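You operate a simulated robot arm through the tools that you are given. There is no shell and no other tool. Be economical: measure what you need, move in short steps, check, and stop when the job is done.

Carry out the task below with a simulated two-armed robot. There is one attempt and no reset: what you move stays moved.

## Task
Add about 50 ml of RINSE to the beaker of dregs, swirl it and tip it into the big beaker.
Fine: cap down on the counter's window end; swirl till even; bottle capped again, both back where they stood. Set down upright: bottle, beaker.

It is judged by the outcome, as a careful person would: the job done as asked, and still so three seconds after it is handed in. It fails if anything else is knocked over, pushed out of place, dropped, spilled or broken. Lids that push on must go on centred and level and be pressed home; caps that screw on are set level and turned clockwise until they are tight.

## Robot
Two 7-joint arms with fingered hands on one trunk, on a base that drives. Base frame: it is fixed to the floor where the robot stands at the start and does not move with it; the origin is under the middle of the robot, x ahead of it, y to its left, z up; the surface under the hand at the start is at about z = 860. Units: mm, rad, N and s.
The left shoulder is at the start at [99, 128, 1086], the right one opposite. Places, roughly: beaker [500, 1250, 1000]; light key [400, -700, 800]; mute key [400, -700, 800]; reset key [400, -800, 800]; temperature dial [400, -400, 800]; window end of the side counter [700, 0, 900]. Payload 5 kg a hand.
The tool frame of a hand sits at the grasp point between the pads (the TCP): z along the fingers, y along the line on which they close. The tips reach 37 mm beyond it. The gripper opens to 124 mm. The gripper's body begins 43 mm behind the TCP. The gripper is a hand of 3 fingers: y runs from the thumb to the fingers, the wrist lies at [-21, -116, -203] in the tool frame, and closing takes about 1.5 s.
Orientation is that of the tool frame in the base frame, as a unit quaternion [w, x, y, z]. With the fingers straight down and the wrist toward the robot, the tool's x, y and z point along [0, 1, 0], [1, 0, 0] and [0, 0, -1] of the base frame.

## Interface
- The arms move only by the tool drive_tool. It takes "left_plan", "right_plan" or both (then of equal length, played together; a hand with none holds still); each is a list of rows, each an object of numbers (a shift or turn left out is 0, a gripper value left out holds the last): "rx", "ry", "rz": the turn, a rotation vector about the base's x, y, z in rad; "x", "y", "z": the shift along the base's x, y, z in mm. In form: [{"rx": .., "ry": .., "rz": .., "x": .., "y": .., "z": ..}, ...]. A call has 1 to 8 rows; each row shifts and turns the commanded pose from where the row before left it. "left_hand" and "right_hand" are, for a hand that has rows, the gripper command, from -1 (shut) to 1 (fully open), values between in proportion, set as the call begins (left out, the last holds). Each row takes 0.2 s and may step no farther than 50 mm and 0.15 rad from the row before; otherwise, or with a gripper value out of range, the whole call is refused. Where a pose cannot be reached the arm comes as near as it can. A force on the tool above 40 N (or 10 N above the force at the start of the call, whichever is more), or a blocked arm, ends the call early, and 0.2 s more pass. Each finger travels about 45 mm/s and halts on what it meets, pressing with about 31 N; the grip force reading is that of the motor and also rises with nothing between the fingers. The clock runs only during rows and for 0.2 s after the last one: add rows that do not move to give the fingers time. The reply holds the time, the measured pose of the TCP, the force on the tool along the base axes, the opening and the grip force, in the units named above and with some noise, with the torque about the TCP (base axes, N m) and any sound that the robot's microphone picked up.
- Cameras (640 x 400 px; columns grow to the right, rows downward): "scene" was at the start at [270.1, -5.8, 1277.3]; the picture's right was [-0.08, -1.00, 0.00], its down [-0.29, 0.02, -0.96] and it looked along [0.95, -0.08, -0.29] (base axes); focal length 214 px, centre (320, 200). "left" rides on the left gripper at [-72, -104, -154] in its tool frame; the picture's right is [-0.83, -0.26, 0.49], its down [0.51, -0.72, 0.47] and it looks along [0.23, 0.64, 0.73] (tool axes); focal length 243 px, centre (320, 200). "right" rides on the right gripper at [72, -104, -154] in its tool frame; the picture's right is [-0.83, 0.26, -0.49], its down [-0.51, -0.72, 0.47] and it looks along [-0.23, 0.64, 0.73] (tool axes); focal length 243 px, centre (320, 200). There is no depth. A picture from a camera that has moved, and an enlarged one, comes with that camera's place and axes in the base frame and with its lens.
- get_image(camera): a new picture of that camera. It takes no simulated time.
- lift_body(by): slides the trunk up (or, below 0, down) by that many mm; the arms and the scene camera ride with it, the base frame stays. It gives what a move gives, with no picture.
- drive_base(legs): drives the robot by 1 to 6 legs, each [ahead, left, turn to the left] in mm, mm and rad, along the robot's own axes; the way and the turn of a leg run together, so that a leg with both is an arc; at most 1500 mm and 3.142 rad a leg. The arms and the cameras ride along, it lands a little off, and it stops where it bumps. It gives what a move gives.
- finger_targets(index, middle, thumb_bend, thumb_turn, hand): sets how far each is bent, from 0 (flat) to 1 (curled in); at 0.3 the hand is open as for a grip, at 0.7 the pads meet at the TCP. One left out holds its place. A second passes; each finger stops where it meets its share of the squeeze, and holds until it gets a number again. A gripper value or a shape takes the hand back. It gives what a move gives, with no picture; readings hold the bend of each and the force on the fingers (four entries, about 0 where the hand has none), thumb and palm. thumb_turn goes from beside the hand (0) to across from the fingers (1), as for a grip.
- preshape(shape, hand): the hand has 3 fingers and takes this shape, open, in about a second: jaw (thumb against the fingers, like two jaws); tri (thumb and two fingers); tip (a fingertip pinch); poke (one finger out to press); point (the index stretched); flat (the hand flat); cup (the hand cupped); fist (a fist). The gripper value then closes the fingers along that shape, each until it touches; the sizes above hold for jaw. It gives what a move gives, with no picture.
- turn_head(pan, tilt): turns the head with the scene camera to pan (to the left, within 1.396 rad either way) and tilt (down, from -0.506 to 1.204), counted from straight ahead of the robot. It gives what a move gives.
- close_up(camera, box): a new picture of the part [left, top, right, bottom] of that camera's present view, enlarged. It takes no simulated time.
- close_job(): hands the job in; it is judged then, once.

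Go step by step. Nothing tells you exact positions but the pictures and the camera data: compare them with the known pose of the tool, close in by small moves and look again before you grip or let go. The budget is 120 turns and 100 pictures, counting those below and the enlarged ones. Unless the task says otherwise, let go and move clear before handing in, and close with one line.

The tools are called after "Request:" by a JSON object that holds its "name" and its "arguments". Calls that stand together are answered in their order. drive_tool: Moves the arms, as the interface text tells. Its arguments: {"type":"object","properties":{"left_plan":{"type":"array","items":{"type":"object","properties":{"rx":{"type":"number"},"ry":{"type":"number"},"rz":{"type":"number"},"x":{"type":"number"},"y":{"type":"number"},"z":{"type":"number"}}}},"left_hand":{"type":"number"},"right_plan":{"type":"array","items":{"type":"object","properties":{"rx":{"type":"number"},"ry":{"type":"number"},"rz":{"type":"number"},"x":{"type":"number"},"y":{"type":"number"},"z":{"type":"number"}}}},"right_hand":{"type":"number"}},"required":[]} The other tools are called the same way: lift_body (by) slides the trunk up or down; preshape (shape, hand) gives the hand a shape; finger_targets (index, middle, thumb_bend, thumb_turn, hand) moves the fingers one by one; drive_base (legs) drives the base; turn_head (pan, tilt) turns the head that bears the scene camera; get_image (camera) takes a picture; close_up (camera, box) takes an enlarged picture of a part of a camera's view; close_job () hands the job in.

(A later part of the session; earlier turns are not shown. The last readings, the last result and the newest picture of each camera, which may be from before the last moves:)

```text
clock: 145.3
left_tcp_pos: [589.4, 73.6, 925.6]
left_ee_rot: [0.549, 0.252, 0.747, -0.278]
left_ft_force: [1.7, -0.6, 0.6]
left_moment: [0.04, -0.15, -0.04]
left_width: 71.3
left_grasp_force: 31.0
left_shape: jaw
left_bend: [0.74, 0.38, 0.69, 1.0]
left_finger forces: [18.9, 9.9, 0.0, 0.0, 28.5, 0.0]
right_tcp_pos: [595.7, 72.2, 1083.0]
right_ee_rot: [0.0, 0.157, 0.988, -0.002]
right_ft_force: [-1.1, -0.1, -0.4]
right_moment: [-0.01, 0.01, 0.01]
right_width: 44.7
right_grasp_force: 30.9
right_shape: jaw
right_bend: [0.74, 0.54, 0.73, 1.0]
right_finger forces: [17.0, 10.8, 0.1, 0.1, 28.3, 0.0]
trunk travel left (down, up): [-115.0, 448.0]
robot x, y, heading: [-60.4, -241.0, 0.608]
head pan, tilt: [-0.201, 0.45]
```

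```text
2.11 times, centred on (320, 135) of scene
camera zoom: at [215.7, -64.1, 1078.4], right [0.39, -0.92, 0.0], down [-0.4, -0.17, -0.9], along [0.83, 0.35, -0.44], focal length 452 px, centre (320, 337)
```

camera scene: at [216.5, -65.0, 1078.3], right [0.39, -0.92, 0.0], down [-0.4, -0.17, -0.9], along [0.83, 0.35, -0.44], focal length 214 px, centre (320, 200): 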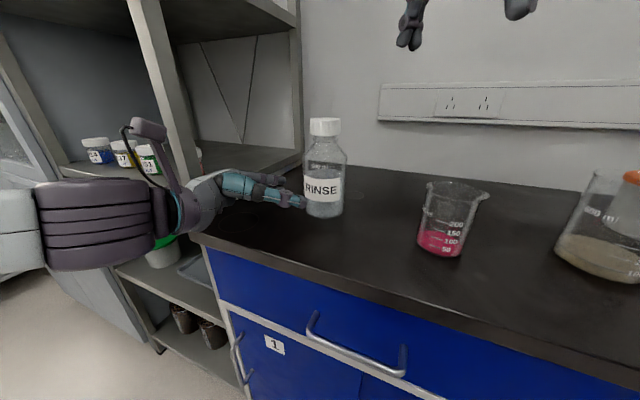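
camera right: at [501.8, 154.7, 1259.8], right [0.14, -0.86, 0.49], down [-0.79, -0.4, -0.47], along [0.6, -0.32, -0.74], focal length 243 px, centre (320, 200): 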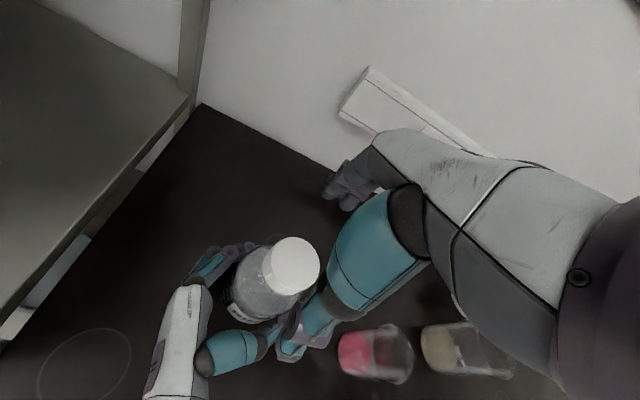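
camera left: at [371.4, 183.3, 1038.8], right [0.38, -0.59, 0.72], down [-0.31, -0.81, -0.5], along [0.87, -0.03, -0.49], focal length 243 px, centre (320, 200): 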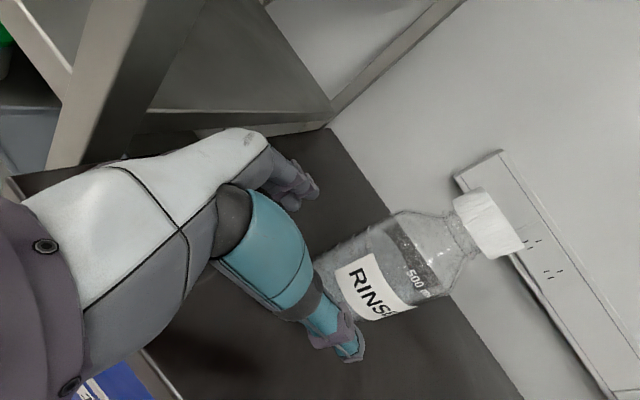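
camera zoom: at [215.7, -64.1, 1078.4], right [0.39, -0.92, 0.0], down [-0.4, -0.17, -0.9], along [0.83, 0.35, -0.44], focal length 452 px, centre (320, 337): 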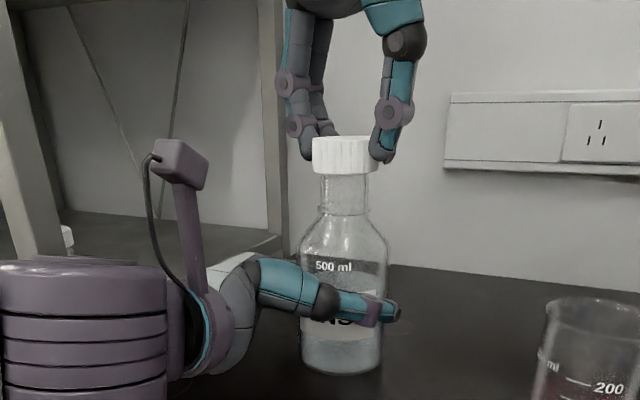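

The cap is off and firmly held. I carry it over to the window (left) end toward the back, at about (720, 190), descending as I go.

Request:
{"name": "drive_tool", "arguments": {"right_plan": [{"z": 18}, {"x": 15, "y": 20}, {"x": 15, "y": 20}, {"x": 15, "y": 18}, {"x": 14, "y": 10, "z": -20}, {"x": 14, "y": 10, "z": -20}, {"x": 14, "y": 10, "z": -20}]}}

Request:
{"name": "drive_tool", "arguments": {"right_plan": [{"x": 14, "y": 12, "z": -25}, {"x": 14, "y": 12, "z": -25}, {"x": 10, "y": 8, "z": -25}, {}]}}

Request:
{"name": "get_image", "arguments": {"camera": "scene"}}

```text
clock: 146.9
left_tcp_pos: [590.9, 74.0, 926.1]
left_ee_rot: [0.549, 0.252, 0.747, -0.279]
left_ft_force: [0.6, -1.2, 1.1]
left_moment: [0.07, -0.24, -0.01]
left_width: 71.7
left_grasp_force: 30.6
left_shape: jaw
left_bend: [0.74, 0.38, 0.69, 1.0]
left_finger forces: [18.7, 10.0, 0.0, 0.1, 28.7, 0.1]
right_tcp_pos: [680.1, 161.1, 1040.5]
right_ee_rot: [0.0, 0.158, 0.987, -0.002]
right_ft_force: [-0.5, 0.1, 0.3]
right_moment: [0.03, -0.01, -0.02]
right_width: 44.4
right_grasp_force: 31.3
right_shape: jaw
right_bend: [0.74, 0.54, 0.73, 1.0]
right_finger forces: [17.1, 10.9, 0.1, 0.0, 28.2, 0.0]
trunk travel left (down, up): [-115.0, 448.0]
robot x, y, heading: [-62.7, -240.2, 0.608]
head pan, tilt: [-0.201, 0.45]
```

```text
clock: 147.9
left_tcp_pos: [589.8, 73.0, 925.0]
left_ee_rot: [0.549, 0.251, 0.747, -0.278]
left_ft_force: [-1.7, -1.0, 2.5]
left_moment: [0.06, -0.18, 0.03]
left_width: 71.3
left_grasp_force: 31.0
left_shape: jaw
left_bend: [0.74, 0.38, 0.69, 1.0]
left_finger forces: [18.1, 9.8, 0.0, 0.1, 29.2, 0.0]
right_tcp_pos: [718.3, 189.7, 967.3]
right_ee_rot: [0.001, 0.157, 0.988, -0.002]
right_ft_force: [-0.4, -0.9, -0.2]
right_moment: [-0.01, 0.01, 0.0]
right_width: 44.3
right_grasp_force: 30.9
right_shape: jaw
right_bend: [0.74, 0.54, 0.73, 1.0]
right_finger forces: [17.1, 10.9, 0.1, 0.0, 28.2, 0.0]
trunk travel left (down, up): [-115.0, 448.0]
robot x, y, heading: [-62.9, -237.8, 0.606]
head pan, tilt: [-0.201, 0.45]
```

```text
24 pictures are left
camera scene: at [215.5, -64.2, 1078.5], right [0.39, -0.92, 0.0], down [-0.4, -0.17, -0.9], along [0.83, 0.35, -0.43], focal length 214 px, centre (320, 200)
```

scene: 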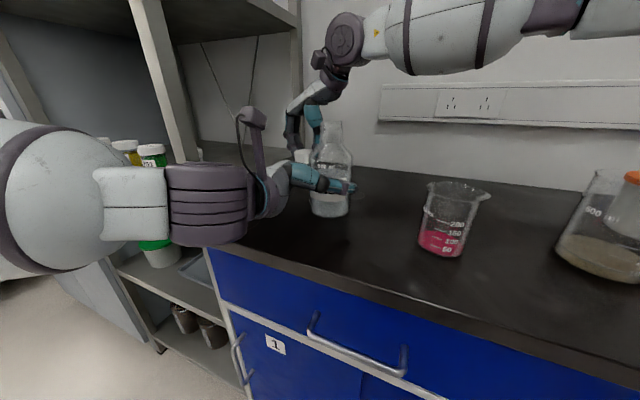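

The arm is well above the bottle. I lower the cap to the counter.

Request:
{"name": "drive_tool", "arguments": {"right_plan": [{"z": -20}, {"z": -20}, {"z": -10}, {}]}}

Request:
{"name": "drive_tool", "arguments": {"right_plan": [{"z": -3}, {"z": -2}, {"z": -2}]}}

```text
clock: 148.9
left_tcp_pos: [588.6, 74.3, 924.9]
left_ee_rot: [0.549, 0.251, 0.747, -0.28]
left_ft_force: [-0.1, -0.9, 1.3]
left_moment: [0.08, -0.15, 0.0]
left_width: 71.6
left_grasp_force: 30.6
left_shape: jaw
left_bend: [0.74, 0.38, 0.69, 1.0]
left_finger forces: [18.7, 10.3, 0.0, 0.1, 28.7, 0.1]
right_tcp_pos: [719.2, 191.2, 916.6]
right_ee_rot: [-0.001, 0.157, 0.988, -0.002]
right_ft_force: [0.4, 0.1, 0.8]
right_moment: [-0.03, 0.02, -0.03]
right_width: 44.4
right_grasp_force: 31.2
right_shape: jaw
right_bend: [0.74, 0.54, 0.73, 1.0]
right_finger forces: [17.1, 10.9, 0.0, 0.1, 28.1, 0.0]
trunk travel left (down, up): [-115.0, 448.0]
robot x, y, heading: [-56.9, -238.0, 0.603]
head pan, tilt: [-0.201, 0.45]
```

```text
clock: 149.8
left_tcp_pos: [589.1, 73.9, 926.3]
left_ee_rot: [0.549, 0.251, 0.747, -0.279]
left_ft_force: [0.0, -1.1, 1.8]
left_moment: [0.08, -0.14, -0.02]
left_width: 71.8
left_grasp_force: 30.7
left_shape: jaw
left_bend: [0.74, 0.38, 0.69, 1.0]
left_finger forces: [18.7, 10.3, 0.1, 0.0, 28.6, 0.1]
right_tcp_pos: [719.1, 191.6, 909.6]
right_ee_rot: [0.0, 0.157, 0.988, -0.002]
right_ft_force: [0.4, 0.3, -0.3]
right_moment: [-0.02, -0.02, 0.04]
right_width: 44.5
right_grasp_force: 30.8
right_shape: jaw
right_bend: [0.74, 0.54, 0.73, 1.0]
right_finger forces: [17.1, 10.8, 0.1, 0.1, 28.2, 0.0]
trunk travel left (down, up): [-115.0, 448.0]
robot x, y, heading: [-63.3, -237.0, 0.607]
head pan, tilt: [-0.201, 0.45]
```

Request:
{"name": "drive_tool", "arguments": {"right_plan": [{"z": -2}, {"z": -1.5}, {}]}}

Request:
{"name": "drive_tool", "arguments": {"right_plan": [{"z": -1.5}, {"z": -1.5}, {}]}}

```text
clock: 150.6
left_tcp_pos: [588.8, 74.6, 925.0]
left_ee_rot: [0.549, 0.251, 0.747, -0.279]
left_ft_force: [1.1, -0.8, 1.5]
left_moment: [0.06, -0.18, 0.0]
left_width: 71.3
left_grasp_force: 31.1
left_shape: jaw
left_bend: [0.74, 0.38, 0.69, 1.0]
left_finger forces: [18.7, 10.2, 0.0, 0.0, 28.6, 0.0]
right_tcp_pos: [718.0, 191.2, 905.9]
right_ee_rot: [0.0, 0.157, 0.988, -0.003]
right_ft_force: [0.2, -0.3, -0.4]
right_moment: [0.0, -0.02, -0.04]
right_width: 44.5
right_grasp_force: 30.7
right_shape: jaw
right_bend: [0.74, 0.54, 0.73, 1.0]
right_finger forces: [17.1, 11.0, 0.0, 0.0, 28.3, 0.0]
trunk travel left (down, up): [-115.0, 448.0]
robot x, y, heading: [-63.2, -236.6, 0.607]
head pan, tilt: [-0.201, 0.45]
```

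```text
clock: 151.3
left_tcp_pos: [589.4, 74.2, 925.5]
left_ee_rot: [0.549, 0.251, 0.747, -0.279]
left_ft_force: [1.5, -0.5, -0.2]
left_moment: [0.08, -0.09, 0.02]
left_width: 71.5
left_grasp_force: 30.7
left_shape: jaw
left_bend: [0.74, 0.38, 0.69, 1.0]
left_finger forces: [19.5, 10.4, 0.1, 0.1, 27.9, 0.0]
right_tcp_pos: [719.2, 191.2, 903.0]
right_ee_rot: [0.0, 0.157, 0.988, -0.001]
right_ft_force: [0.8, 0.3, 8.9]
right_moment: [0.02, 0.02, -0.01]
right_width: 44.8
right_grasp_force: 31.2
right_shape: jaw
right_bend: [0.74, 0.54, 0.73, 1.0]
right_finger forces: [18.3, 11.6, 0.1, 0.0, 29.2, 0.0]
trunk travel left (down, up): [-115.0, 448.0]
robot x, y, heading: [-64.9, -233.7, 0.609]
head pan, tilt: [-0.201, 0.45]
```

The cap touches down (8.9 N). I release it and raise the hand clear.

Request:
{"name": "drive_tool", "arguments": {"right_plan": [{"z": 0.5}, {}, {}, {}], "right_hand": 0.6}}

Request:
{"name": "drive_tool", "arguments": {"right_plan": [{"z": 20}, {"z": 40}, {"z": 40}, {"z": 30, "x": -15, "y": -20}, {"z": 20, "x": -30, "y": -40}, {"z": 20, "x": -25, "y": -40}, {"x": -25, "y": -40, "z": 15}, {"x": 0, "y": -40, "z": 5}]}}

Request:
{"name": "get_image", "arguments": {"camera": "scene"}}

```text
clock: 152.3
left_tcp_pos: [590.1, 72.7, 925.1]
left_ee_rot: [0.549, 0.251, 0.747, -0.28]
left_ft_force: [-0.6, -0.2, 0.7]
left_moment: [0.04, -0.13, -0.06]
left_width: 71.4
left_grasp_force: 31.4
left_shape: jaw
left_bend: [0.74, 0.38, 0.69, 1.0]
left_finger forces: [18.7, 9.8, 0.0, 0.0, 28.8, 0.0]
right_tcp_pos: [718.4, 191.6, 903.1]
right_ee_rot: [-0.001, 0.158, 0.987, -0.002]
right_ft_force: [-0.2, -0.1, -0.8]
right_moment: [0.02, 0.0, 0.01]
right_width: 99.1
right_grasp_force: 0.0
right_shape: jaw
right_bend: [0.26, 0.34, 0.5, 0.99]
right_finger forces: [0.0, 0.1, 0.1, 0.0, 0.0, 0.0]
trunk travel left (down, up): [-115.0, 448.0]
robot x, y, heading: [-63.0, -237.2, 0.606]
head pan, tilt: [-0.201, 0.45]
```

```text
refused: row 5 steps farther than a row can; nothing moved
```

```text
23 pictures are left
camera scene: at [215.6, -64.0, 1078.4], right [0.39, -0.92, 0.0], down [-0.4, -0.17, -0.9], along [0.83, 0.35, -0.44], focal length 214 px, centre (320, 200)
```

scene: 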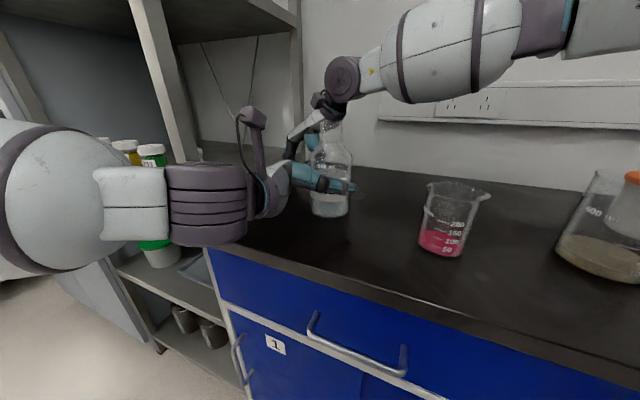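

Refused for one row's length; I retry with shorter steps, bringing the right hand up and over to park on the right.

Request:
{"name": "drive_tool", "arguments": {"right_plan": [{"z": 20}, {"z": 40}, {"z": 40}, {"z": 35, "x": -15, "y": -20}, {"z": 25, "x": -20, "y": -35}, {"z": 25, "x": -20, "y": -35}, {"x": -15, "y": -40, "z": 20}, {"y": -45}]}}

Request:
{"name": "drive_tool", "arguments": {"right_plan": [{"y": -48}, {"y": -48, "rz": -0.14}, {"y": -48, "rz": -0.14}, {"y": -48, "rz": -0.14}, {"y": -48, "rz": -0.14}, {"y": -48, "rz": -0.14}, {"y": -40, "rz": -0.14}]}}

Request:
{"name": "get_image", "arguments": {"camera": "scene"}}

```text
clock: 154.2
left_tcp_pos: [590.0, 72.8, 925.2]
left_ee_rot: [0.549, 0.251, 0.747, -0.278]
left_ft_force: [1.6, -1.3, 1.5]
left_moment: [0.03, -0.15, 0.0]
left_width: 71.4
left_grasp_force: 30.7
left_shape: jaw
left_bend: [0.74, 0.38, 0.69, 1.0]
left_finger forces: [19.0, 10.1, 0.0, 0.0, 28.7, 0.0]
right_tcp_pos: [649.0, 14.3, 1106.4]
right_ee_rot: [-0.001, 0.158, 0.988, -0.001]
right_ft_force: [0.2, -0.9, -0.6]
right_moment: [0.04, 0.06, 0.01]
right_width: 99.0
right_grasp_force: 0.0
right_shape: jaw
right_bend: [0.26, 0.34, 0.5, 0.99]
right_finger forces: [0.0, 0.0, 0.0, 0.0, 0.1, 0.0]
trunk travel left (down, up): [-115.0, 448.0]
robot x, y, heading: [-63.6, -236.6, 0.605]
head pan, tilt: [-0.201, 0.45]
```

```text
clock: 155.8
left_tcp_pos: [588.9, 73.9, 925.8]
left_ee_rot: [0.549, 0.251, 0.746, -0.279]
left_ft_force: [0.3, -1.8, 1.5]
left_moment: [0.07, -0.17, -0.01]
left_width: 71.3
left_grasp_force: 31.1
left_shape: jaw
left_bend: [0.74, 0.38, 0.69, 1.0]
left_finger forces: [18.7, 9.6, 0.1, 0.0, 28.8, 0.0]
right_tcp_pos: [648.9, -312.3, 1107.5]
right_ee_rot: [-0.001, 0.547, 0.837, -0.002]
right_ft_force: [0.0, 0.2, -0.1]
right_moment: [0.05, -0.02, 0.02]
right_width: 99.1
right_grasp_force: 0.0
right_shape: jaw
right_bend: [0.26, 0.34, 0.5, 0.99]
right_finger forces: [0.0, 0.0, 0.0, 0.0, 0.0, 0.0]
trunk travel left (down, up): [-115.0, 448.0]
robot x, y, heading: [-62.2, -235.9, 0.604]
head pan, tilt: [-0.201, 0.45]
```

```text
22 pictures are left
camera scene: at [215.7, -64.4, 1078.4], right [0.39, -0.92, 0.0], down [-0.4, -0.17, -0.9], along [0.83, 0.36, -0.43], focal length 214 px, centre (320, 200)
```

scene: 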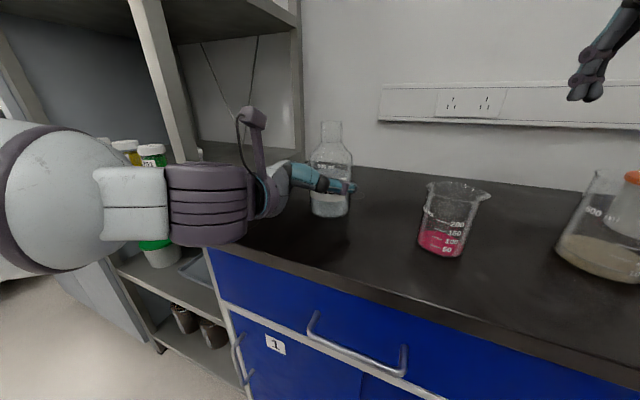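

The bottle is open, the cap is parked. I tuck the right hand in, lift the bottle well clear, then turn the base back to face the counter and go left for the pour stance.

Request:
{"name": "drive_tool", "arguments": {"right_plan": [{"x": -20, "y": 36, "z": 10}, {"x": -20, "y": 36, "z": 10}, {"x": -20, "y": 36, "z": 10}, {"x": -20, "y": 36}, {}], "left_plan": [{"z": 25}, {"z": 40}, {"z": 40}, {"z": 40}, {"z": 20}]}}

Request:
{"name": "drive_base", "arguments": {"legs": [[0, 0, -0.605], [-103, 350, 0]]}}

Request:
{"name": "turn_head", "arguments": {"pan": -0.15, "tilt": 0.45}}

Request:
{"name": "get_image", "arguments": {"camera": "scene"}}

```text
clock: 156.9
left_tcp_pos: [591.3, 70.7, 1089.4]
left_ee_rot: [0.548, 0.251, 0.747, -0.28]
left_ft_force: [0.3, 0.4, -7.4]
left_moment: [-0.01, 0.02, 0.01]
left_width: 71.4
left_grasp_force: 30.8
left_shape: jaw
left_bend: [0.74, 0.38, 0.69, 1.0]
left_finger forces: [18.7, 10.0, 0.0, 0.0, 28.4, 0.0]
right_tcp_pos: [566.9, -169.4, 1137.0]
right_ee_rot: [-0.003, 0.547, 0.837, -0.002]
right_ft_force: [0.2, 0.0, 0.3]
right_moment: [0.01, 0.02, 0.04]
right_width: 99.1
right_grasp_force: 0.0
right_shape: jaw
right_bend: [0.26, 0.34, 0.5, 0.99]
right_finger forces: [0.0, 0.0, 0.1, 0.0, 0.1, 0.1]
trunk travel left (down, up): [-115.0, 448.0]
robot x, y, heading: [-64.4, -237.9, 0.607]
head pan, tilt: [-0.201, 0.45]
```

```text
clock: 162.2
left_tcp_pos: [549.6, -0.6, 1088.8]
left_ee_rot: [0.442, 0.46, 0.639, -0.429]
left_ft_force: [0.8, -0.4, -7.0]
left_moment: [0.01, 0.01, -0.01]
left_width: 71.3
left_grasp_force: 31.2
left_shape: jaw
left_bend: [0.74, 0.38, 0.69, 1.0]
left_finger forces: [18.2, 9.7, 0.1, 0.0, 27.9, 0.1]
right_tcp_pos: [393.2, -186.9, 1138.9]
right_ee_rot: [-0.002, 0.77, 0.638, -0.003]
right_ft_force: [0.2, 0.6, 0.8]
right_moment: [0.0, 0.0, -0.02]
right_width: 99.0
right_grasp_force: 0.0
right_shape: jaw
right_bend: [0.26, 0.34, 0.5, 0.99]
right_finger forces: [0.0, 0.1, 0.1, 0.0, 0.0, 0.1]
trunk travel left (down, up): [-115.0, 448.0]
robot x, y, heading: [-162.1, 109.0, 0.002]
head pan, tilt: [-0.201, 0.45]
```

```text
clock: 162.9
left_tcp_pos: [549.3, -0.4, 1089.6]
left_ee_rot: [0.442, 0.46, 0.639, -0.43]
left_ft_force: [-0.1, 0.0, -7.5]
left_moment: [0.01, 0.0, 0.02]
left_width: 71.3
left_grasp_force: 30.8
left_shape: jaw
left_bend: [0.74, 0.38, 0.69, 1.0]
left_finger forces: [18.3, 9.9, 0.1, 0.1, 27.9, 0.0]
right_tcp_pos: [394.0, -187.0, 1138.4]
right_ee_rot: [-0.003, 0.77, 0.638, -0.003]
right_ft_force: [-0.5, -0.2, -0.3]
right_moment: [0.01, 0.0, -0.01]
right_width: 98.8
right_grasp_force: 0.0
right_shape: jaw
right_bend: [0.26, 0.34, 0.5, 0.99]
right_finger forces: [0.0, 0.1, 0.1, 0.1, 0.0, 0.0]
trunk travel left (down, up): [-115.0, 448.0]
robot x, y, heading: [-161.6, 114.1, 0.005]
head pan, tilt: [-0.15, 0.45]
```

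```text
21 pictures are left
camera scene: at [163.4, 102.8, 1078.1], right [-0.14, -0.99, 0.0], down [-0.43, 0.06, -0.9], along [0.89, -0.13, -0.44], focal length 214 px, centre (320, 200)
```

scene: 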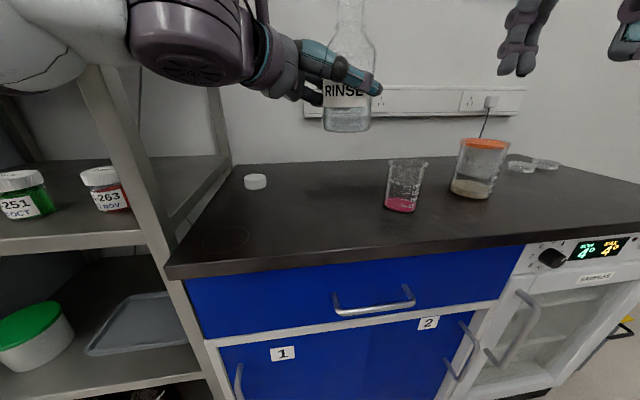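

The cap rests at the window end, and the bottle hangs upright in the left hand. I begin tilting about x toward the beaker (to ~60°, no flow expected yet).

Request:
{"name": "drive_tool", "arguments": {"left_plan": [{"rx": 0.15}, {"rx": 0.15}, {"rx": 0.15}, {"rx": 0.15}, {"rx": 0.15}, {"rx": 0.15}, {"rx": 0.15}, {}]}}

Request:
{"name": "drive_tool", "arguments": {"left_plan": [{"z": -30, "x": -2}, {"z": -30}, {"z": -25}, {}]}}

Request:
{"name": "get_image", "arguments": {"camera": "scene"}}

```text
clock: 164.7
left_tcp_pos: [576.8, 105.5, 1116.1]
left_ee_rot: [0.15, 0.62, 0.768, -0.051]
left_ft_force: [-0.4, -0.3, -6.9]
left_moment: [0.03, 0.0, 0.03]
left_width: 71.0
left_grasp_force: 31.0
left_shape: jaw
left_bend: [0.74, 0.38, 0.69, 1.0]
left_finger forces: [19.6, 9.4, 0.0, 0.1, 29.6, 0.0]
left hand out of reach, approached as far as the arm can: row 4, 5, 6, 7
right_tcp_pos: [394.0, -185.7, 1138.4]
right_ee_rot: [-0.002, 0.77, 0.638, -0.002]
right_ft_force: [0.1, -0.4, 0.0]
right_moment: [0.05, -0.03, 0.01]
right_width: 99.1
right_grasp_force: 0.1
right_shape: jaw
right_bend: [0.26, 0.34, 0.5, 0.99]
right_finger forces: [0.1, 0.0, 0.1, 0.0, 0.0, 0.0]
trunk travel left (down, up): [-115.0, 448.0]
robot x, y, heading: [-163.2, 113.2, 0.004]
head pan, tilt: [-0.15, 0.45]
```

```text
clock: 165.7
left_tcp_pos: [575.6, 103.7, 1032.2]
left_ee_rot: [0.151, 0.62, 0.768, -0.051]
left_ft_force: [-0.4, 0.0, -7.3]
left_moment: [0.06, 0.02, 0.01]
left_width: 71.1
left_grasp_force: 31.0
left_shape: jaw
left_bend: [0.74, 0.39, 0.69, 1.0]
left_finger forces: [19.5, 9.2, 0.0, 0.0, 29.3, 0.0]
right_tcp_pos: [392.7, -186.3, 1137.9]
right_ee_rot: [-0.002, 0.77, 0.638, -0.002]
right_ft_force: [-0.2, -0.2, 0.5]
right_moment: [0.01, 0.0, 0.0]
right_width: 99.1
right_grasp_force: 0.0
right_shape: jaw
right_bend: [0.26, 0.34, 0.5, 0.99]
right_finger forces: [0.0, 0.0, 0.0, 0.0, 0.1, 0.0]
trunk travel left (down, up): [-115.0, 448.0]
robot x, y, heading: [-163.6, 114.4, 0.004]
head pan, tilt: [-0.15, 0.45]
```

```text
20 pictures are left
camera scene: at [162.8, 102.8, 1078.3], right [-0.14, -0.99, 0.0], down [-0.43, 0.06, -0.9], along [0.89, -0.13, -0.44], focal length 214 px, centre (320, 200)
```

scene: 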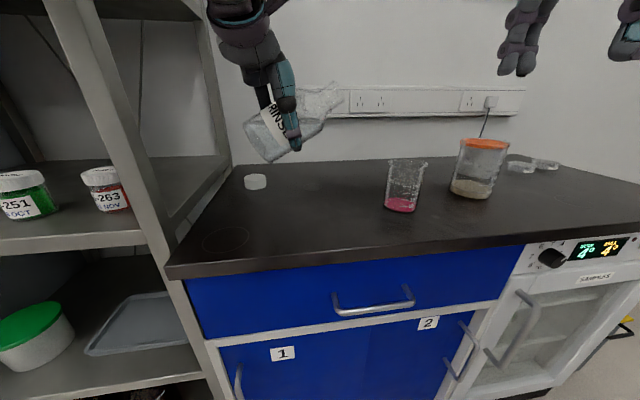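

The left wrist cannot cross the midline, so the hand drifted left, safely. The tilt is right (60°); I shift the base right/back to bring the mouth over the beaker.

Request:
{"name": "drive_base", "arguments": {"legs": [[-28, -107, 0]]}}

Request:
{"name": "turn_head", "arguments": {"pan": -0.1, "tilt": 0.4}}

Request:
{"name": "close_up", "arguments": {"camera": "scene", "box": [240, 80, 420, 220]}}

```text
clock: 167.3
left_tcp_pos: [548.7, -7.8, 1031.0]
left_ee_rot: [0.15, 0.62, 0.768, -0.051]
left_ft_force: [-0.2, 0.2, -7.8]
left_moment: [0.01, 0.03, -0.02]
left_width: 70.9
left_grasp_force: 30.8
left_shape: jaw
left_bend: [0.74, 0.39, 0.69, 1.0]
left_finger forces: [19.5, 9.1, 0.0, 0.0, 29.3, 0.0]
right_tcp_pos: [366.0, -296.1, 1136.9]
right_ee_rot: [-0.002, 0.771, 0.637, -0.002]
right_ft_force: [0.5, 0.0, -0.6]
right_moment: [-0.01, 0.0, -0.01]
right_width: 98.9
right_grasp_force: 0.1
right_shape: jaw
right_bend: [0.26, 0.34, 0.5, 0.99]
right_finger forces: [0.1, 0.0, 0.1, 0.0, 0.1, 0.0]
trunk travel left (down, up): [-115.0, 448.0]
robot x, y, heading: [-191.2, 5.2, 0.001]
head pan, tilt: [-0.15, 0.45]
```

```text
clock: 167.9
left_tcp_pos: [547.4, -7.4, 1031.8]
left_ee_rot: [0.151, 0.621, 0.768, -0.051]
left_ft_force: [0.2, -1.3, -6.5]
left_moment: [0.03, 0.0, 0.0]
left_width: 70.9
left_grasp_force: 30.6
left_shape: jaw
left_bend: [0.74, 0.39, 0.69, 1.0]
left_finger forces: [19.6, 9.1, 0.1, 0.1, 29.3, 0.1]
right_tcp_pos: [366.7, -296.2, 1137.8]
right_ee_rot: [-0.003, 0.771, 0.637, -0.002]
right_ft_force: [0.0, -0.7, 0.5]
right_moment: [0.02, 0.0, 0.02]
right_width: 99.0
right_grasp_force: 0.1
right_shape: jaw
right_bend: [0.26, 0.34, 0.5, 0.99]
right_finger forces: [0.0, 0.0, 0.1, 0.0, 0.1, 0.0]
trunk travel left (down, up): [-115.0, 448.0]
robot x, y, heading: [-187.1, 6.2, 0.004]
head pan, tilt: [-0.099, 0.4]
```

```text
2.86 times, centred on (330, 150) of scene
camera zoom: at [136.9, -2.1, 1082.8], right [-0.1, -1.0, 0.0], down [-0.39, 0.04, -0.92], along [0.92, -0.09, -0.39], focal length 613 px, centre (291, 343)
```

zoom: 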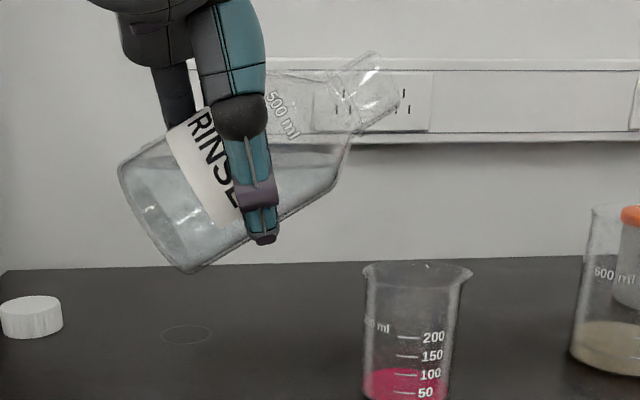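

The view is clear: mouth just left of the beaker's centre, liquid not yet at the lip. I lower and tilt to about 72°.

Request:
{"name": "drive_tool", "arguments": {"left_plan": [{"rx": 0.07, "z": -18}, {"rx": 0.07, "z": -18}, {"rx": 0.07, "z": -18, "y": -1}, {}]}}

Request:
{"name": "close_up", "arguments": {"camera": "scene", "box": [240, 80, 420, 220]}}

```text
clock: 168.9
left_tcp_pos: [551.3, 7.2, 981.7]
left_ee_rot: [0.085, 0.633, 0.769, 0.03]
left_ft_force: [0.7, 0.1, -7.4]
left_moment: [0.06, 0.02, 0.03]
left_width: 71.0
left_grasp_force: 31.0
left_shape: jaw
left_bend: [0.74, 0.39, 0.69, 1.0]
left_finger forces: [19.8, 8.7, 0.0, 0.1, 29.4, 0.1]
left hand out of reach, approached as far as the arm can: row 3
right_tcp_pos: [365.7, -295.1, 1138.1]
right_ee_rot: [-0.003, 0.77, 0.638, -0.003]
right_ft_force: [-0.3, -0.5, -0.9]
right_moment: [-0.06, 0.01, 0.02]
right_width: 99.0
right_grasp_force: 0.0
right_shape: jaw
right_bend: [0.26, 0.34, 0.5, 0.99]
right_finger forces: [0.0, 0.0, 0.0, 0.0, 0.1, 0.0]
trunk travel left (down, up): [-115.0, 448.0]
robot x, y, heading: [-193.9, 2.0, 0.004]
head pan, tilt: [-0.099, 0.4]
```

```text
2.86 times, centred on (330, 150) of scene
camera zoom: at [137.2, -2.0, 1082.7], right [-0.1, -1.0, 0.0], down [-0.39, 0.04, -0.92], along [0.92, -0.09, -0.39], focal length 613 px, centre (291, 343)
```

zoom: 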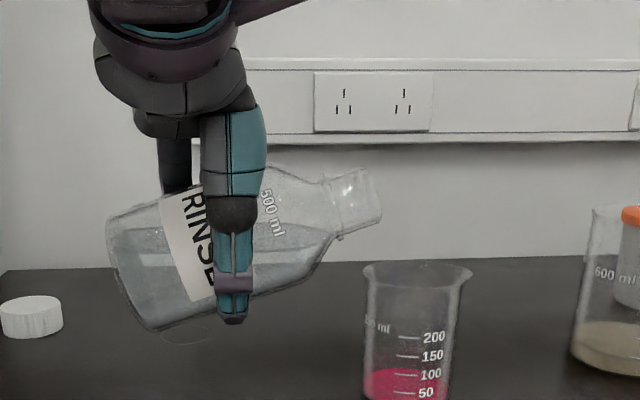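

It drifted slightly left at the wrist limit again. I shift the base 50 mm right and bring the hand back 34 mm left, giving slack, before the final tilt.

Request:
{"name": "drive_base", "arguments": {"legs": [[0, -50, 0]]}}

Request:
{"name": "drive_tool", "arguments": {"left_plan": [{"y": 17}, {"y": 17}, {}]}}

Request:
{"name": "close_up", "arguments": {"camera": "scene", "box": [240, 80, 420, 220]}}

```text
clock: 170.0
left_tcp_pos: [551.0, -41.7, 981.9]
left_ee_rot: [0.085, 0.632, 0.769, 0.028]
left_ft_force: [-0.8, 0.5, -7.2]
left_moment: [0.06, 0.03, 0.03]
left_width: 70.8
left_grasp_force: 31.2
left_shape: jaw
left_bend: [0.74, 0.39, 0.69, 1.0]
left_finger forces: [19.6, 8.8, 0.1, 0.1, 29.2, 0.1]
right_tcp_pos: [365.7, -344.5, 1139.2]
right_ee_rot: [-0.003, 0.77, 0.639, -0.002]
right_ft_force: [1.1, -0.7, 0.2]
right_moment: [0.02, 0.01, -0.04]
right_width: 98.9
right_grasp_force: 0.1
right_shape: jaw
right_bend: [0.26, 0.34, 0.5, 0.99]
right_finger forces: [0.0, 0.1, 0.1, 0.0, 0.0, 0.0]
trunk travel left (down, up): [-115.0, 448.0]
robot x, y, heading: [-189.1, -45.3, 0.004]
head pan, tilt: [-0.099, 0.4]
```

```text
clock: 170.8
left_tcp_pos: [550.9, -7.4, 980.7]
left_ee_rot: [0.085, 0.632, 0.77, 0.029]
left_ft_force: [0.3, 0.5, -7.5]
left_moment: [0.07, 0.04, -0.02]
left_width: 70.8
left_grasp_force: 30.7
left_shape: jaw
left_bend: [0.74, 0.39, 0.69, 1.0]
left_finger forces: [19.7, 8.9, 0.0, 0.0, 29.1, 0.0]
right_tcp_pos: [368.0, -344.8, 1138.8]
right_ee_rot: [-0.003, 0.77, 0.638, -0.002]
right_ft_force: [0.6, 0.3, 0.2]
right_moment: [-0.01, 0.03, 0.0]
right_width: 99.3
right_grasp_force: 0.1
right_shape: jaw
right_bend: [0.26, 0.34, 0.5, 0.99]
right_finger forces: [0.0, 0.0, 0.0, 0.0, 0.0, 0.0]
trunk travel left (down, up): [-115.0, 448.0]
robot x, y, heading: [-194.5, -42.4, 0.005]
head pan, tilt: [-0.099, 0.4]
```

```text
2.86 times, centred on (330, 150) of scene
camera zoom: at [137.8, -51.6, 1082.5], right [-0.09, -1.0, 0.0], down [-0.39, 0.04, -0.92], along [0.92, -0.09, -0.39], focal length 613 px, centre (291, 343)
```

zoom: 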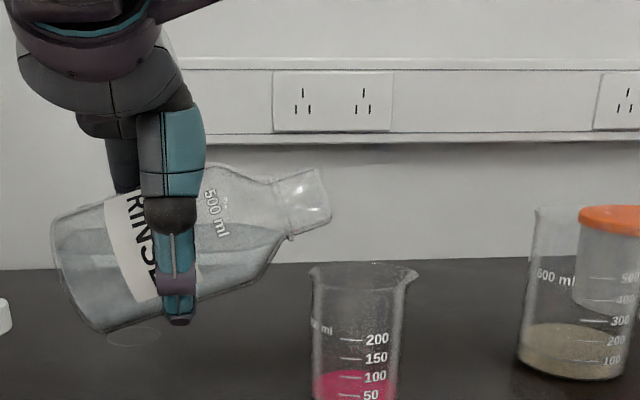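

The lip is now inside the beaker's mouth. I move 9 mm right and tilt further in small steps, checking the weight.

Request:
{"name": "drive_tool", "arguments": {"left_plan": [{"y": -9}, {"rx": 0.03}, {"rx": 0.02}, {}, {}, {}]}}

Request:
{"name": "close_up", "arguments": {"camera": "scene", "box": [250, 120, 370, 230]}}

```text
clock: 172.2
left_tcp_pos: [551.4, -16.8, 981.7]
left_ee_rot: [0.068, 0.635, 0.768, 0.048]
left_ft_force: [0.0, 0.2, -7.2]
left_moment: [0.07, 0.02, 0.02]
left_width: 70.6
left_grasp_force: 31.1
left_shape: jaw
left_bend: [0.74, 0.39, 0.69, 1.0]
left_finger forces: [19.7, 8.6, 0.1, 0.1, 29.2, 0.1]
right_tcp_pos: [367.2, -344.7, 1137.3]
right_ee_rot: [-0.003, 0.771, 0.637, -0.002]
right_ft_force: [-0.4, -0.8, -0.2]
right_moment: [0.0, -0.02, 0.01]
right_width: 98.7
right_grasp_force: 0.0
right_shape: jaw
right_bend: [0.26, 0.34, 0.5, 0.99]
right_finger forces: [0.0, 0.1, 0.1, 0.0, 0.1, 0.0]
trunk travel left (down, up): [-115.0, 448.0]
robot x, y, heading: [-189.1, -41.8, 0.004]
head pan, tilt: [-0.099, 0.4]
```

```text
3.64 times, centred on (310, 175) of scene
camera zoom: at [137.3, -51.3, 1082.8], right [-0.09, -1.0, 0.0], down [-0.39, 0.04, -0.92], along [0.92, -0.09, -0.39], focal length 780 px, centre (356, 291)
```

zoom: 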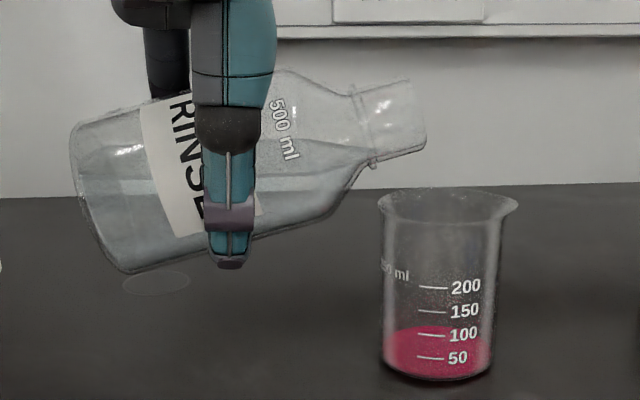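

Liquid is about at the lip. The dregs' back edge is at row 327; +50 ml should bring it to about row 306. I tilt another 0.03 rad and watch.

Request:
{"name": "drive_tool", "arguments": {"left_plan": [{"rx": 0.03}, {}, {}, {}, {}]}}

Request:
{"name": "close_up", "arguments": {"camera": "scene", "box": [250, 120, 370, 230]}}

```text
clock: 173.4
left_tcp_pos: [550.4, -17.5, 981.1]
left_ee_rot: [0.06, 0.635, 0.768, 0.06]
left_ft_force: [-0.2, -0.2, -7.0]
left_moment: [0.06, 0.04, 0.01]
left_width: 70.9
left_grasp_force: 31.1
left_shape: jaw
left_bend: [0.74, 0.39, 0.69, 1.0]
left_finger forces: [19.8, 8.7, 0.1, 0.1, 29.1, 0.0]
right_tcp_pos: [367.0, -344.3, 1137.8]
right_ee_rot: [-0.002, 0.77, 0.638, -0.002]
right_ft_force: [-0.4, 0.9, -0.2]
right_moment: [0.02, 0.01, -0.01]
right_width: 99.1
right_grasp_force: 0.0
right_shape: jaw
right_bend: [0.26, 0.34, 0.5, 0.99]
right_finger forces: [0.0, 0.1, 0.0, 0.1, 0.1, 0.0]
trunk travel left (down, up): [-115.0, 448.0]
robot x, y, heading: [-190.8, -44.9, 0.006]
head pan, tilt: [-0.099, 0.4]
```

```text
3.64 times, centred on (310, 175) of scene
camera zoom: at [137.1, -51.3, 1082.8], right [-0.09, -1.0, 0.0], down [-0.39, 0.04, -0.92], along [0.92, -0.09, -0.39], focal length 780 px, centre (356, 291)
```

zoom: 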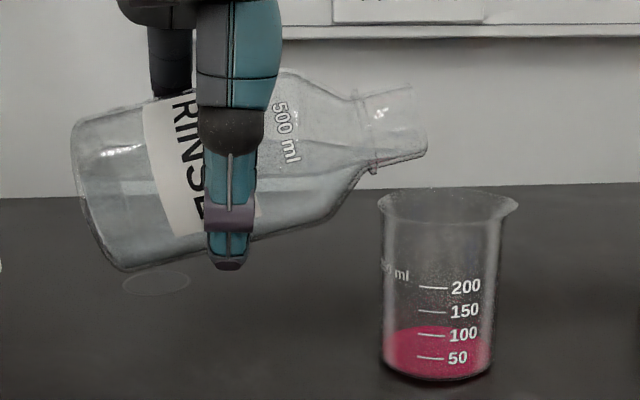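

Request:
{"name": "drive_tool", "arguments": {"left_plan": [{"rx": 0.03}, {}, {}, {}, {}]}}

Request:
{"name": "drive_tool", "arguments": {"left_plan": [{}]}}

Request:
{"name": "close_up", "arguments": {"camera": "scene", "box": [250, 120, 370, 230]}}

```text
clock: 174.6
left_tcp_pos: [551.2, -17.3, 981.7]
left_ee_rot: [0.05, 0.636, 0.767, 0.071]
left_ft_force: [-0.8, 0.2, -7.8]
left_moment: [0.04, 0.03, 0.02]
left_width: 70.7
left_grasp_force: 31.1
left_shape: jaw
left_bend: [0.74, 0.39, 0.69, 1.0]
left_finger forces: [19.7, 8.8, 0.1, 0.1, 29.2, 0.1]
right_tcp_pos: [366.1, -344.1, 1138.0]
right_ee_rot: [-0.003, 0.769, 0.639, -0.002]
right_ft_force: [0.0, -0.5, 0.0]
right_moment: [0.01, 0.02, 0.02]
right_width: 99.0
right_grasp_force: 0.1
right_shape: jaw
right_bend: [0.26, 0.34, 0.5, 0.99]
right_finger forces: [0.1, 0.0, 0.0, 0.0, 0.1, 0.0]
trunk travel left (down, up): [-115.0, 448.0]
robot x, y, heading: [-189.6, -43.6, 0.002]
head pan, tilt: [-0.099, 0.4]
```

```text
clock: 175.0
left_tcp_pos: [551.2, -16.4, 981.5]
left_ee_rot: [0.05, 0.636, 0.767, 0.071]
left_ft_force: [-0.2, -0.4, -7.5]
left_moment: [0.03, 0.03, 0.02]
left_width: 71.0
left_grasp_force: 30.9
left_shape: jaw
left_bend: [0.74, 0.39, 0.69, 1.0]
left_finger forces: [19.7, 8.6, 0.0, 0.0, 29.2, 0.0]
right_tcp_pos: [367.1, -345.4, 1137.8]
right_ee_rot: [-0.003, 0.77, 0.638, -0.002]
right_ft_force: [-0.3, 1.0, 0.0]
right_moment: [0.01, 0.0, 0.02]
right_width: 99.0
right_grasp_force: 0.1
right_shape: jaw
right_bend: [0.26, 0.34, 0.5, 0.99]
right_finger forces: [0.0, 0.0, 0.0, 0.1, 0.0, 0.0]
trunk travel left (down, up): [-115.0, 448.0]
robot x, y, heading: [-188.9, -46.7, 0.004]
head pan, tilt: [-0.099, 0.4]
```

```text
3.64 times, centred on (310, 175) of scene
camera zoom: at [137.2, -51.3, 1082.8], right [-0.09, -1.0, 0.0], down [-0.39, 0.04, -0.92], along [0.92, -0.09, -0.39], focal length 780 px, centre (356, 291)
```

zoom: 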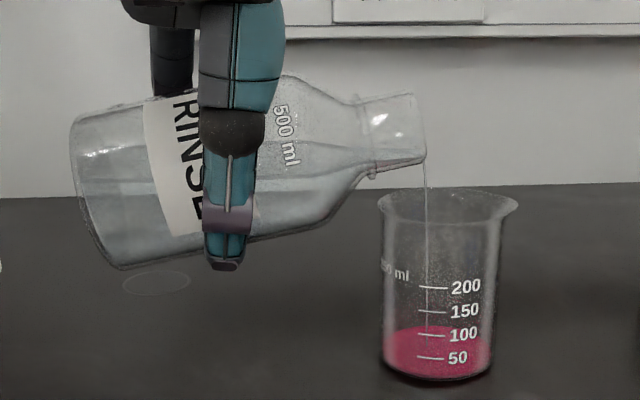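

A thin stream now falls inside the beaker. I hold for about 2 s and look.

Request:
{"name": "drive_tool", "arguments": {"left_plan": [{}, {}, {}, {}, {}, {}, {}, {}]}}

Request:
{"name": "close_up", "arguments": {"camera": "scene", "box": [250, 120, 370, 230]}}

```text
clock: 176.8
left_tcp_pos: [551.2, -17.2, 981.0]
left_ee_rot: [0.05, 0.636, 0.767, 0.071]
left_ft_force: [-0.2, 0.8, -7.2]
left_moment: [0.03, 0.02, 0.0]
left_width: 70.8
left_grasp_force: 30.8
left_shape: jaw
left_bend: [0.74, 0.39, 0.69, 1.0]
left_finger forces: [19.7, 8.7, 0.1, 0.0, 29.0, 0.1]
right_tcp_pos: [366.0, -345.1, 1139.2]
right_ee_rot: [-0.003, 0.77, 0.638, -0.002]
right_ft_force: [-0.2, -0.5, 0.4]
right_moment: [0.0, -0.03, -0.01]
right_width: 99.0
right_grasp_force: 0.0
right_shape: jaw
right_bend: [0.26, 0.34, 0.5, 0.99]
right_finger forces: [0.0, 0.1, 0.0, 0.1, 0.0, 0.1]
trunk travel left (down, up): [-115.0, 448.0]
robot x, y, heading: [-188.8, -47.0, 0.004]
head pan, tilt: [-0.099, 0.4]
```

```text
3.64 times, centred on (310, 175) of scene
camera zoom: at [137.2, -51.3, 1082.8], right [-0.09, -1.0, 0.0], down [-0.39, 0.04, -0.92], along [0.92, -0.09, -0.39], focal length 780 px, centre (356, 291)
```

zoom: 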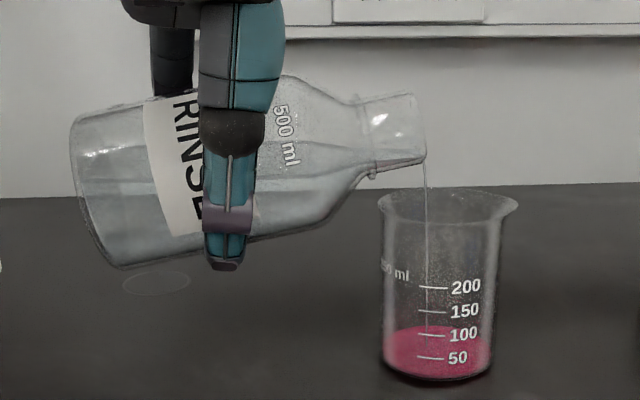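

Slow trickle. I tilt another 0.03 rad and hold about 2 s.

Request:
{"name": "drive_tool", "arguments": {"left_plan": [{"rx": 0.03}, {}, {}, {}, {}, {}, {}, {}]}}

Request:
{"name": "close_up", "arguments": {"camera": "scene", "box": [250, 120, 370, 230]}}

```text
clock: 178.6
left_tcp_pos: [551.1, -16.4, 980.4]
left_ee_rot: [0.04, 0.637, 0.765, 0.082]
left_ft_force: [0.6, 0.3, -7.0]
left_moment: [0.03, 0.01, 0.02]
left_width: 70.9
left_grasp_force: 31.0
left_shape: jaw
left_bend: [0.74, 0.39, 0.69, 1.0]
left_finger forces: [19.6, 8.7, 0.0, 0.1, 29.0, 0.0]
right_tcp_pos: [366.3, -344.0, 1138.7]
right_ee_rot: [-0.003, 0.77, 0.638, -0.002]
right_ft_force: [-0.6, -0.5, -0.6]
right_moment: [0.0, 0.01, 0.02]
right_width: 98.9
right_grasp_force: 0.1
right_shape: jaw
right_bend: [0.26, 0.34, 0.5, 0.99]
right_finger forces: [0.0, 0.0, 0.0, 0.0, 0.0, 0.0]
trunk travel left (down, up): [-115.0, 448.0]
robot x, y, heading: [-186.8, -43.5, 0.005]
head pan, tilt: [-0.099, 0.4]
```

```text
3.64 times, centred on (310, 175) of scene
camera zoom: at [137.2, -51.3, 1082.8], right [-0.09, -1.0, 0.0], down [-0.39, 0.04, -0.92], along [0.92, -0.09, -0.39], focal length 780 px, centre (356, 291)
```

zoom: 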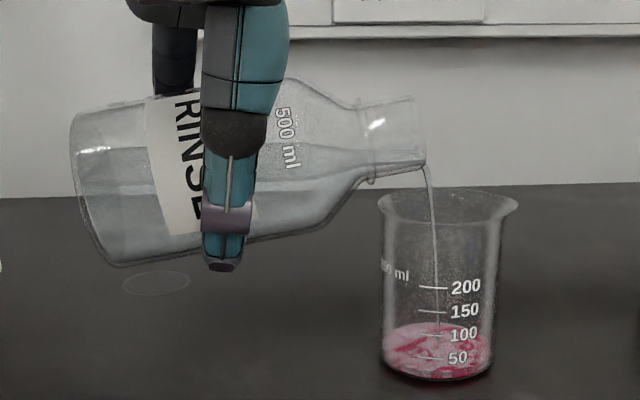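

The stream is stronger, edge at row 322 (≈12 ml added). I hold for about 3.4 s more.

Request:
{"name": "drive_tool", "arguments": {"left_plan": [{}, {}, {}, {}, {}, {}, {}, {}]}}

Request:
{"name": "drive_tool", "arguments": {"left_plan": [{}, {}, {}, {}, {}, {}, {}]}}

Request:
{"name": "close_up", "arguments": {"camera": "scene", "box": [250, 120, 370, 230]}}

```text
clock: 180.4
left_tcp_pos: [550.7, -17.5, 981.2]
left_ee_rot: [0.041, 0.637, 0.765, 0.082]
left_ft_force: [-0.4, 0.5, -7.3]
left_moment: [0.02, 0.04, 0.04]
left_width: 70.9
left_grasp_force: 31.2
left_shape: jaw
left_bend: [0.74, 0.39, 0.69, 1.0]
left_finger forces: [19.8, 8.6, 0.0, 0.0, 28.9, 0.0]
right_tcp_pos: [366.5, -345.0, 1138.3]
right_ee_rot: [-0.003, 0.77, 0.638, -0.002]
right_ft_force: [0.6, 1.1, -0.2]
right_moment: [0.0, 0.01, -0.02]
right_width: 98.9
right_grasp_force: 0.0
right_shape: jaw
right_bend: [0.26, 0.34, 0.5, 0.99]
right_finger forces: [0.0, 0.0, 0.0, 0.0, 0.0, 0.1]
trunk travel left (down, up): [-115.0, 448.0]
robot x, y, heading: [-188.9, -44.1, 0.003]
head pan, tilt: [-0.099, 0.4]
```

```text
clock: 182.0
left_tcp_pos: [551.6, -17.0, 981.3]
left_ee_rot: [0.041, 0.636, 0.766, 0.083]
left_ft_force: [0.0, 0.7, -7.3]
left_moment: [0.05, 0.01, -0.02]
left_width: 70.9
left_grasp_force: 31.0
left_shape: jaw
left_bend: [0.74, 0.39, 0.69, 1.0]
left_finger forces: [19.6, 8.6, 0.0, 0.1, 29.0, 0.0]
right_tcp_pos: [367.0, -344.8, 1138.0]
right_ee_rot: [-0.003, 0.77, 0.639, -0.002]
right_ft_force: [-0.5, -0.4, -0.5]
right_moment: [0.04, 0.02, -0.01]
right_width: 99.0
right_grasp_force: 0.0
right_shape: jaw
right_bend: [0.26, 0.34, 0.5, 0.99]
right_finger forces: [0.1, 0.0, 0.0, 0.0, 0.0, 0.0]
trunk travel left (down, up): [-115.0, 448.0]
robot x, y, heading: [-191.8, -44.8, 0.002]
head pan, tilt: [-0.099, 0.4]
```

```text
3.64 times, centred on (310, 175) of scene
camera zoom: at [137.2, -51.3, 1082.8], right [-0.09, -1.0, 0.0], down [-0.39, 0.04, -0.92], along [0.92, -0.09, -0.39], focal length 780 px, centre (356, 291)
```

zoom: 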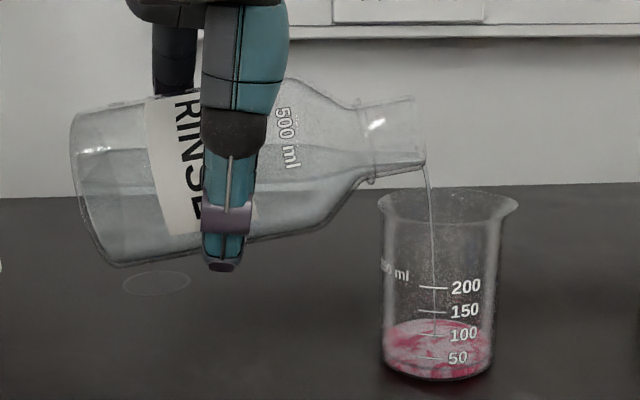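

Edge ≈318 (about 22 ml). One more 0.03 rad tilt and hold.

Request:
{"name": "drive_tool", "arguments": {"left_plan": [{"rx": 0.03}, {}, {}, {}, {}, {}, {}, {}]}}

Request:
{"name": "drive_tool", "arguments": {"left_plan": [{}, {}, {}, {}, {}, {}, {}]}}

Request:
{"name": "close_up", "arguments": {"camera": "scene", "box": [250, 120, 370, 230]}}

```text
clock: 183.8
left_tcp_pos: [551.7, -8.1, 982.1]
left_ee_rot: [0.031, 0.638, 0.764, 0.095]
left_ft_force: [0.1, -0.6, -7.1]
left_moment: [0.06, 0.04, 0.01]
left_width: 71.0
left_grasp_force: 30.8
left_shape: jaw
left_bend: [0.74, 0.39, 0.69, 1.0]
left_finger forces: [19.6, 8.6, 0.1, 0.1, 28.9, 0.0]
left hand out of reach, approached as far as the arm can: row 1
right_tcp_pos: [365.8, -344.7, 1137.5]
right_ee_rot: [-0.003, 0.77, 0.638, -0.002]
right_ft_force: [0.3, 0.2, 0.6]
right_moment: [-0.03, -0.03, 0.0]
right_width: 98.8
right_grasp_force: 0.1
right_shape: jaw
right_bend: [0.26, 0.34, 0.5, 0.99]
right_finger forces: [0.0, 0.0, 0.0, 0.0, 0.0, 0.0]
trunk travel left (down, up): [-115.0, 448.0]
robot x, y, heading: [-192.8, -45.1, 0.002]
head pan, tilt: [-0.099, 0.4]
```

```text
clock: 185.4
left_tcp_pos: [551.6, -10.2, 981.1]
left_ee_rot: [0.032, 0.639, 0.763, 0.093]
left_ft_force: [0.4, 0.7, -6.2]
left_moment: [0.03, 0.03, 0.02]
left_width: 71.1
left_grasp_force: 31.5
left_shape: jaw
left_bend: [0.74, 0.39, 0.69, 1.0]
left_finger forces: [19.5, 8.7, 0.0, 0.0, 29.0, 0.1]
right_tcp_pos: [366.6, -345.4, 1137.7]
right_ee_rot: [-0.003, 0.77, 0.638, -0.003]
right_ft_force: [0.0, -0.1, -0.2]
right_moment: [0.01, -0.02, -0.03]
right_width: 99.1
right_grasp_force: 0.0
right_shape: jaw
right_bend: [0.26, 0.34, 0.5, 0.99]
right_finger forces: [0.0, 0.1, 0.0, 0.0, 0.1, 0.0]
trunk travel left (down, up): [-115.0, 448.0]
robot x, y, heading: [-187.8, -45.3, 0.004]
head pan, tilt: [-0.099, 0.4]
```

```text
3.64 times, centred on (310, 175) of scene
camera zoom: at [137.2, -51.3, 1082.8], right [-0.09, -1.0, 0.0], down [-0.39, 0.04, -0.92], along [0.92, -0.09, -0.39], focal length 780 px, centre (356, 291)
```

zoom: 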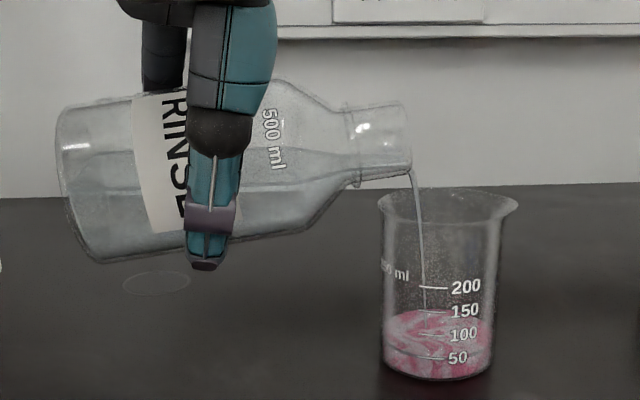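

About 42 ml and still running; I hold 0.4 s more and then tilt the bottle back upright, rising as it goes.

Request:
{"name": "drive_tool", "arguments": {"left_plan": [{}, {}, {"rx": -0.13}, {"rx": -0.13}, {"rx": -0.13, "z": 15}, {"rx": -0.13, "z": 20}, {"rx": -0.13, "z": 20}, {"rx": -0.13, "z": 20}]}}

Request:
{"name": "drive_tool", "arguments": {"left_plan": [{"rx": -0.13, "z": 20}, {"rx": -0.13, "z": 20}, {"rx": -0.13}, {"rx": -0.13}, {"rx": -0.13}, {}]}}

Request:
{"name": "close_up", "arguments": {"camera": "scene", "box": [210, 70, 400, 240]}}

```text
clock: 187.2
left_tcp_pos: [553.0, -9.6, 1058.4]
left_ee_rot: [0.272, 0.577, 0.743, -0.204]
left_ft_force: [0.0, 0.0, -6.2]
left_moment: [0.06, 0.0, 0.03]
left_width: 71.1
left_grasp_force: 30.8
left_shape: jaw
left_bend: [0.74, 0.38, 0.69, 1.0]
left_finger forces: [18.6, 9.8, 0.0, 0.1, 28.3, 0.1]
right_tcp_pos: [366.4, -343.8, 1139.3]
right_ee_rot: [-0.001, 0.77, 0.638, -0.002]
right_ft_force: [-0.6, -0.6, -0.1]
right_moment: [-0.05, 0.01, 0.04]
right_width: 99.2
right_grasp_force: 0.0
right_shape: jaw
right_bend: [0.26, 0.34, 0.5, 0.99]
right_finger forces: [0.1, 0.0, 0.0, 0.0, 0.0, 0.0]
trunk travel left (down, up): [-115.0, 448.0]
robot x, y, heading: [-189.6, -43.6, 0.007]
head pan, tilt: [-0.099, 0.4]
```

```text
clock: 188.6
left_tcp_pos: [550.9, -8.9, 1099.0]
left_ee_rot: [0.441, 0.46, 0.639, -0.43]
left_ft_force: [-0.9, -0.6, -7.6]
left_moment: [0.02, 0.0, 0.03]
left_width: 70.8
left_grasp_force: 30.9
left_shape: jaw
left_bend: [0.74, 0.38, 0.69, 1.0]
left_finger forces: [17.9, 10.2, 0.1, 0.0, 27.3, 0.0]
right_tcp_pos: [366.3, -344.3, 1138.8]
right_ee_rot: [-0.002, 0.77, 0.638, -0.002]
right_ft_force: [0.4, -0.6, 0.3]
right_moment: [0.05, 0.0, 0.01]
right_width: 99.0
right_grasp_force: 0.0
right_shape: jaw
right_bend: [0.26, 0.34, 0.5, 0.99]
right_finger forces: [0.0, 0.1, 0.1, 0.0, 0.0, 0.1]
trunk travel left (down, up): [-115.0, 448.0]
robot x, y, heading: [-189.7, -46.0, 0.007]
head pan, tilt: [-0.099, 0.4]
```

```text
2.35 times, centred on (305, 155) of scene
camera zoom: at [136.8, -51.6, 1082.9], right [-0.09, -1.0, 0.0], down [-0.39, 0.04, -0.92], along [0.92, -0.09, -0.39], focal length 505 px, centre (355, 306)
```

zoom: 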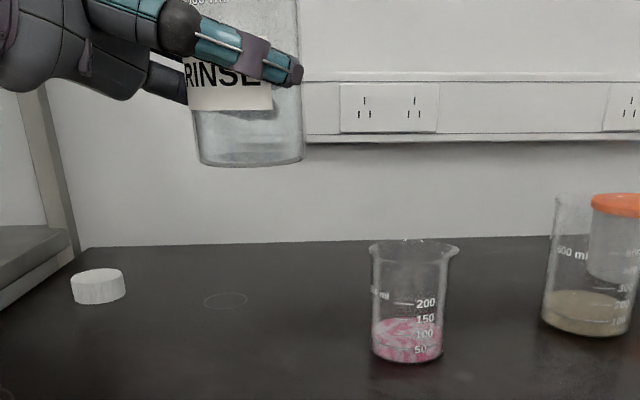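

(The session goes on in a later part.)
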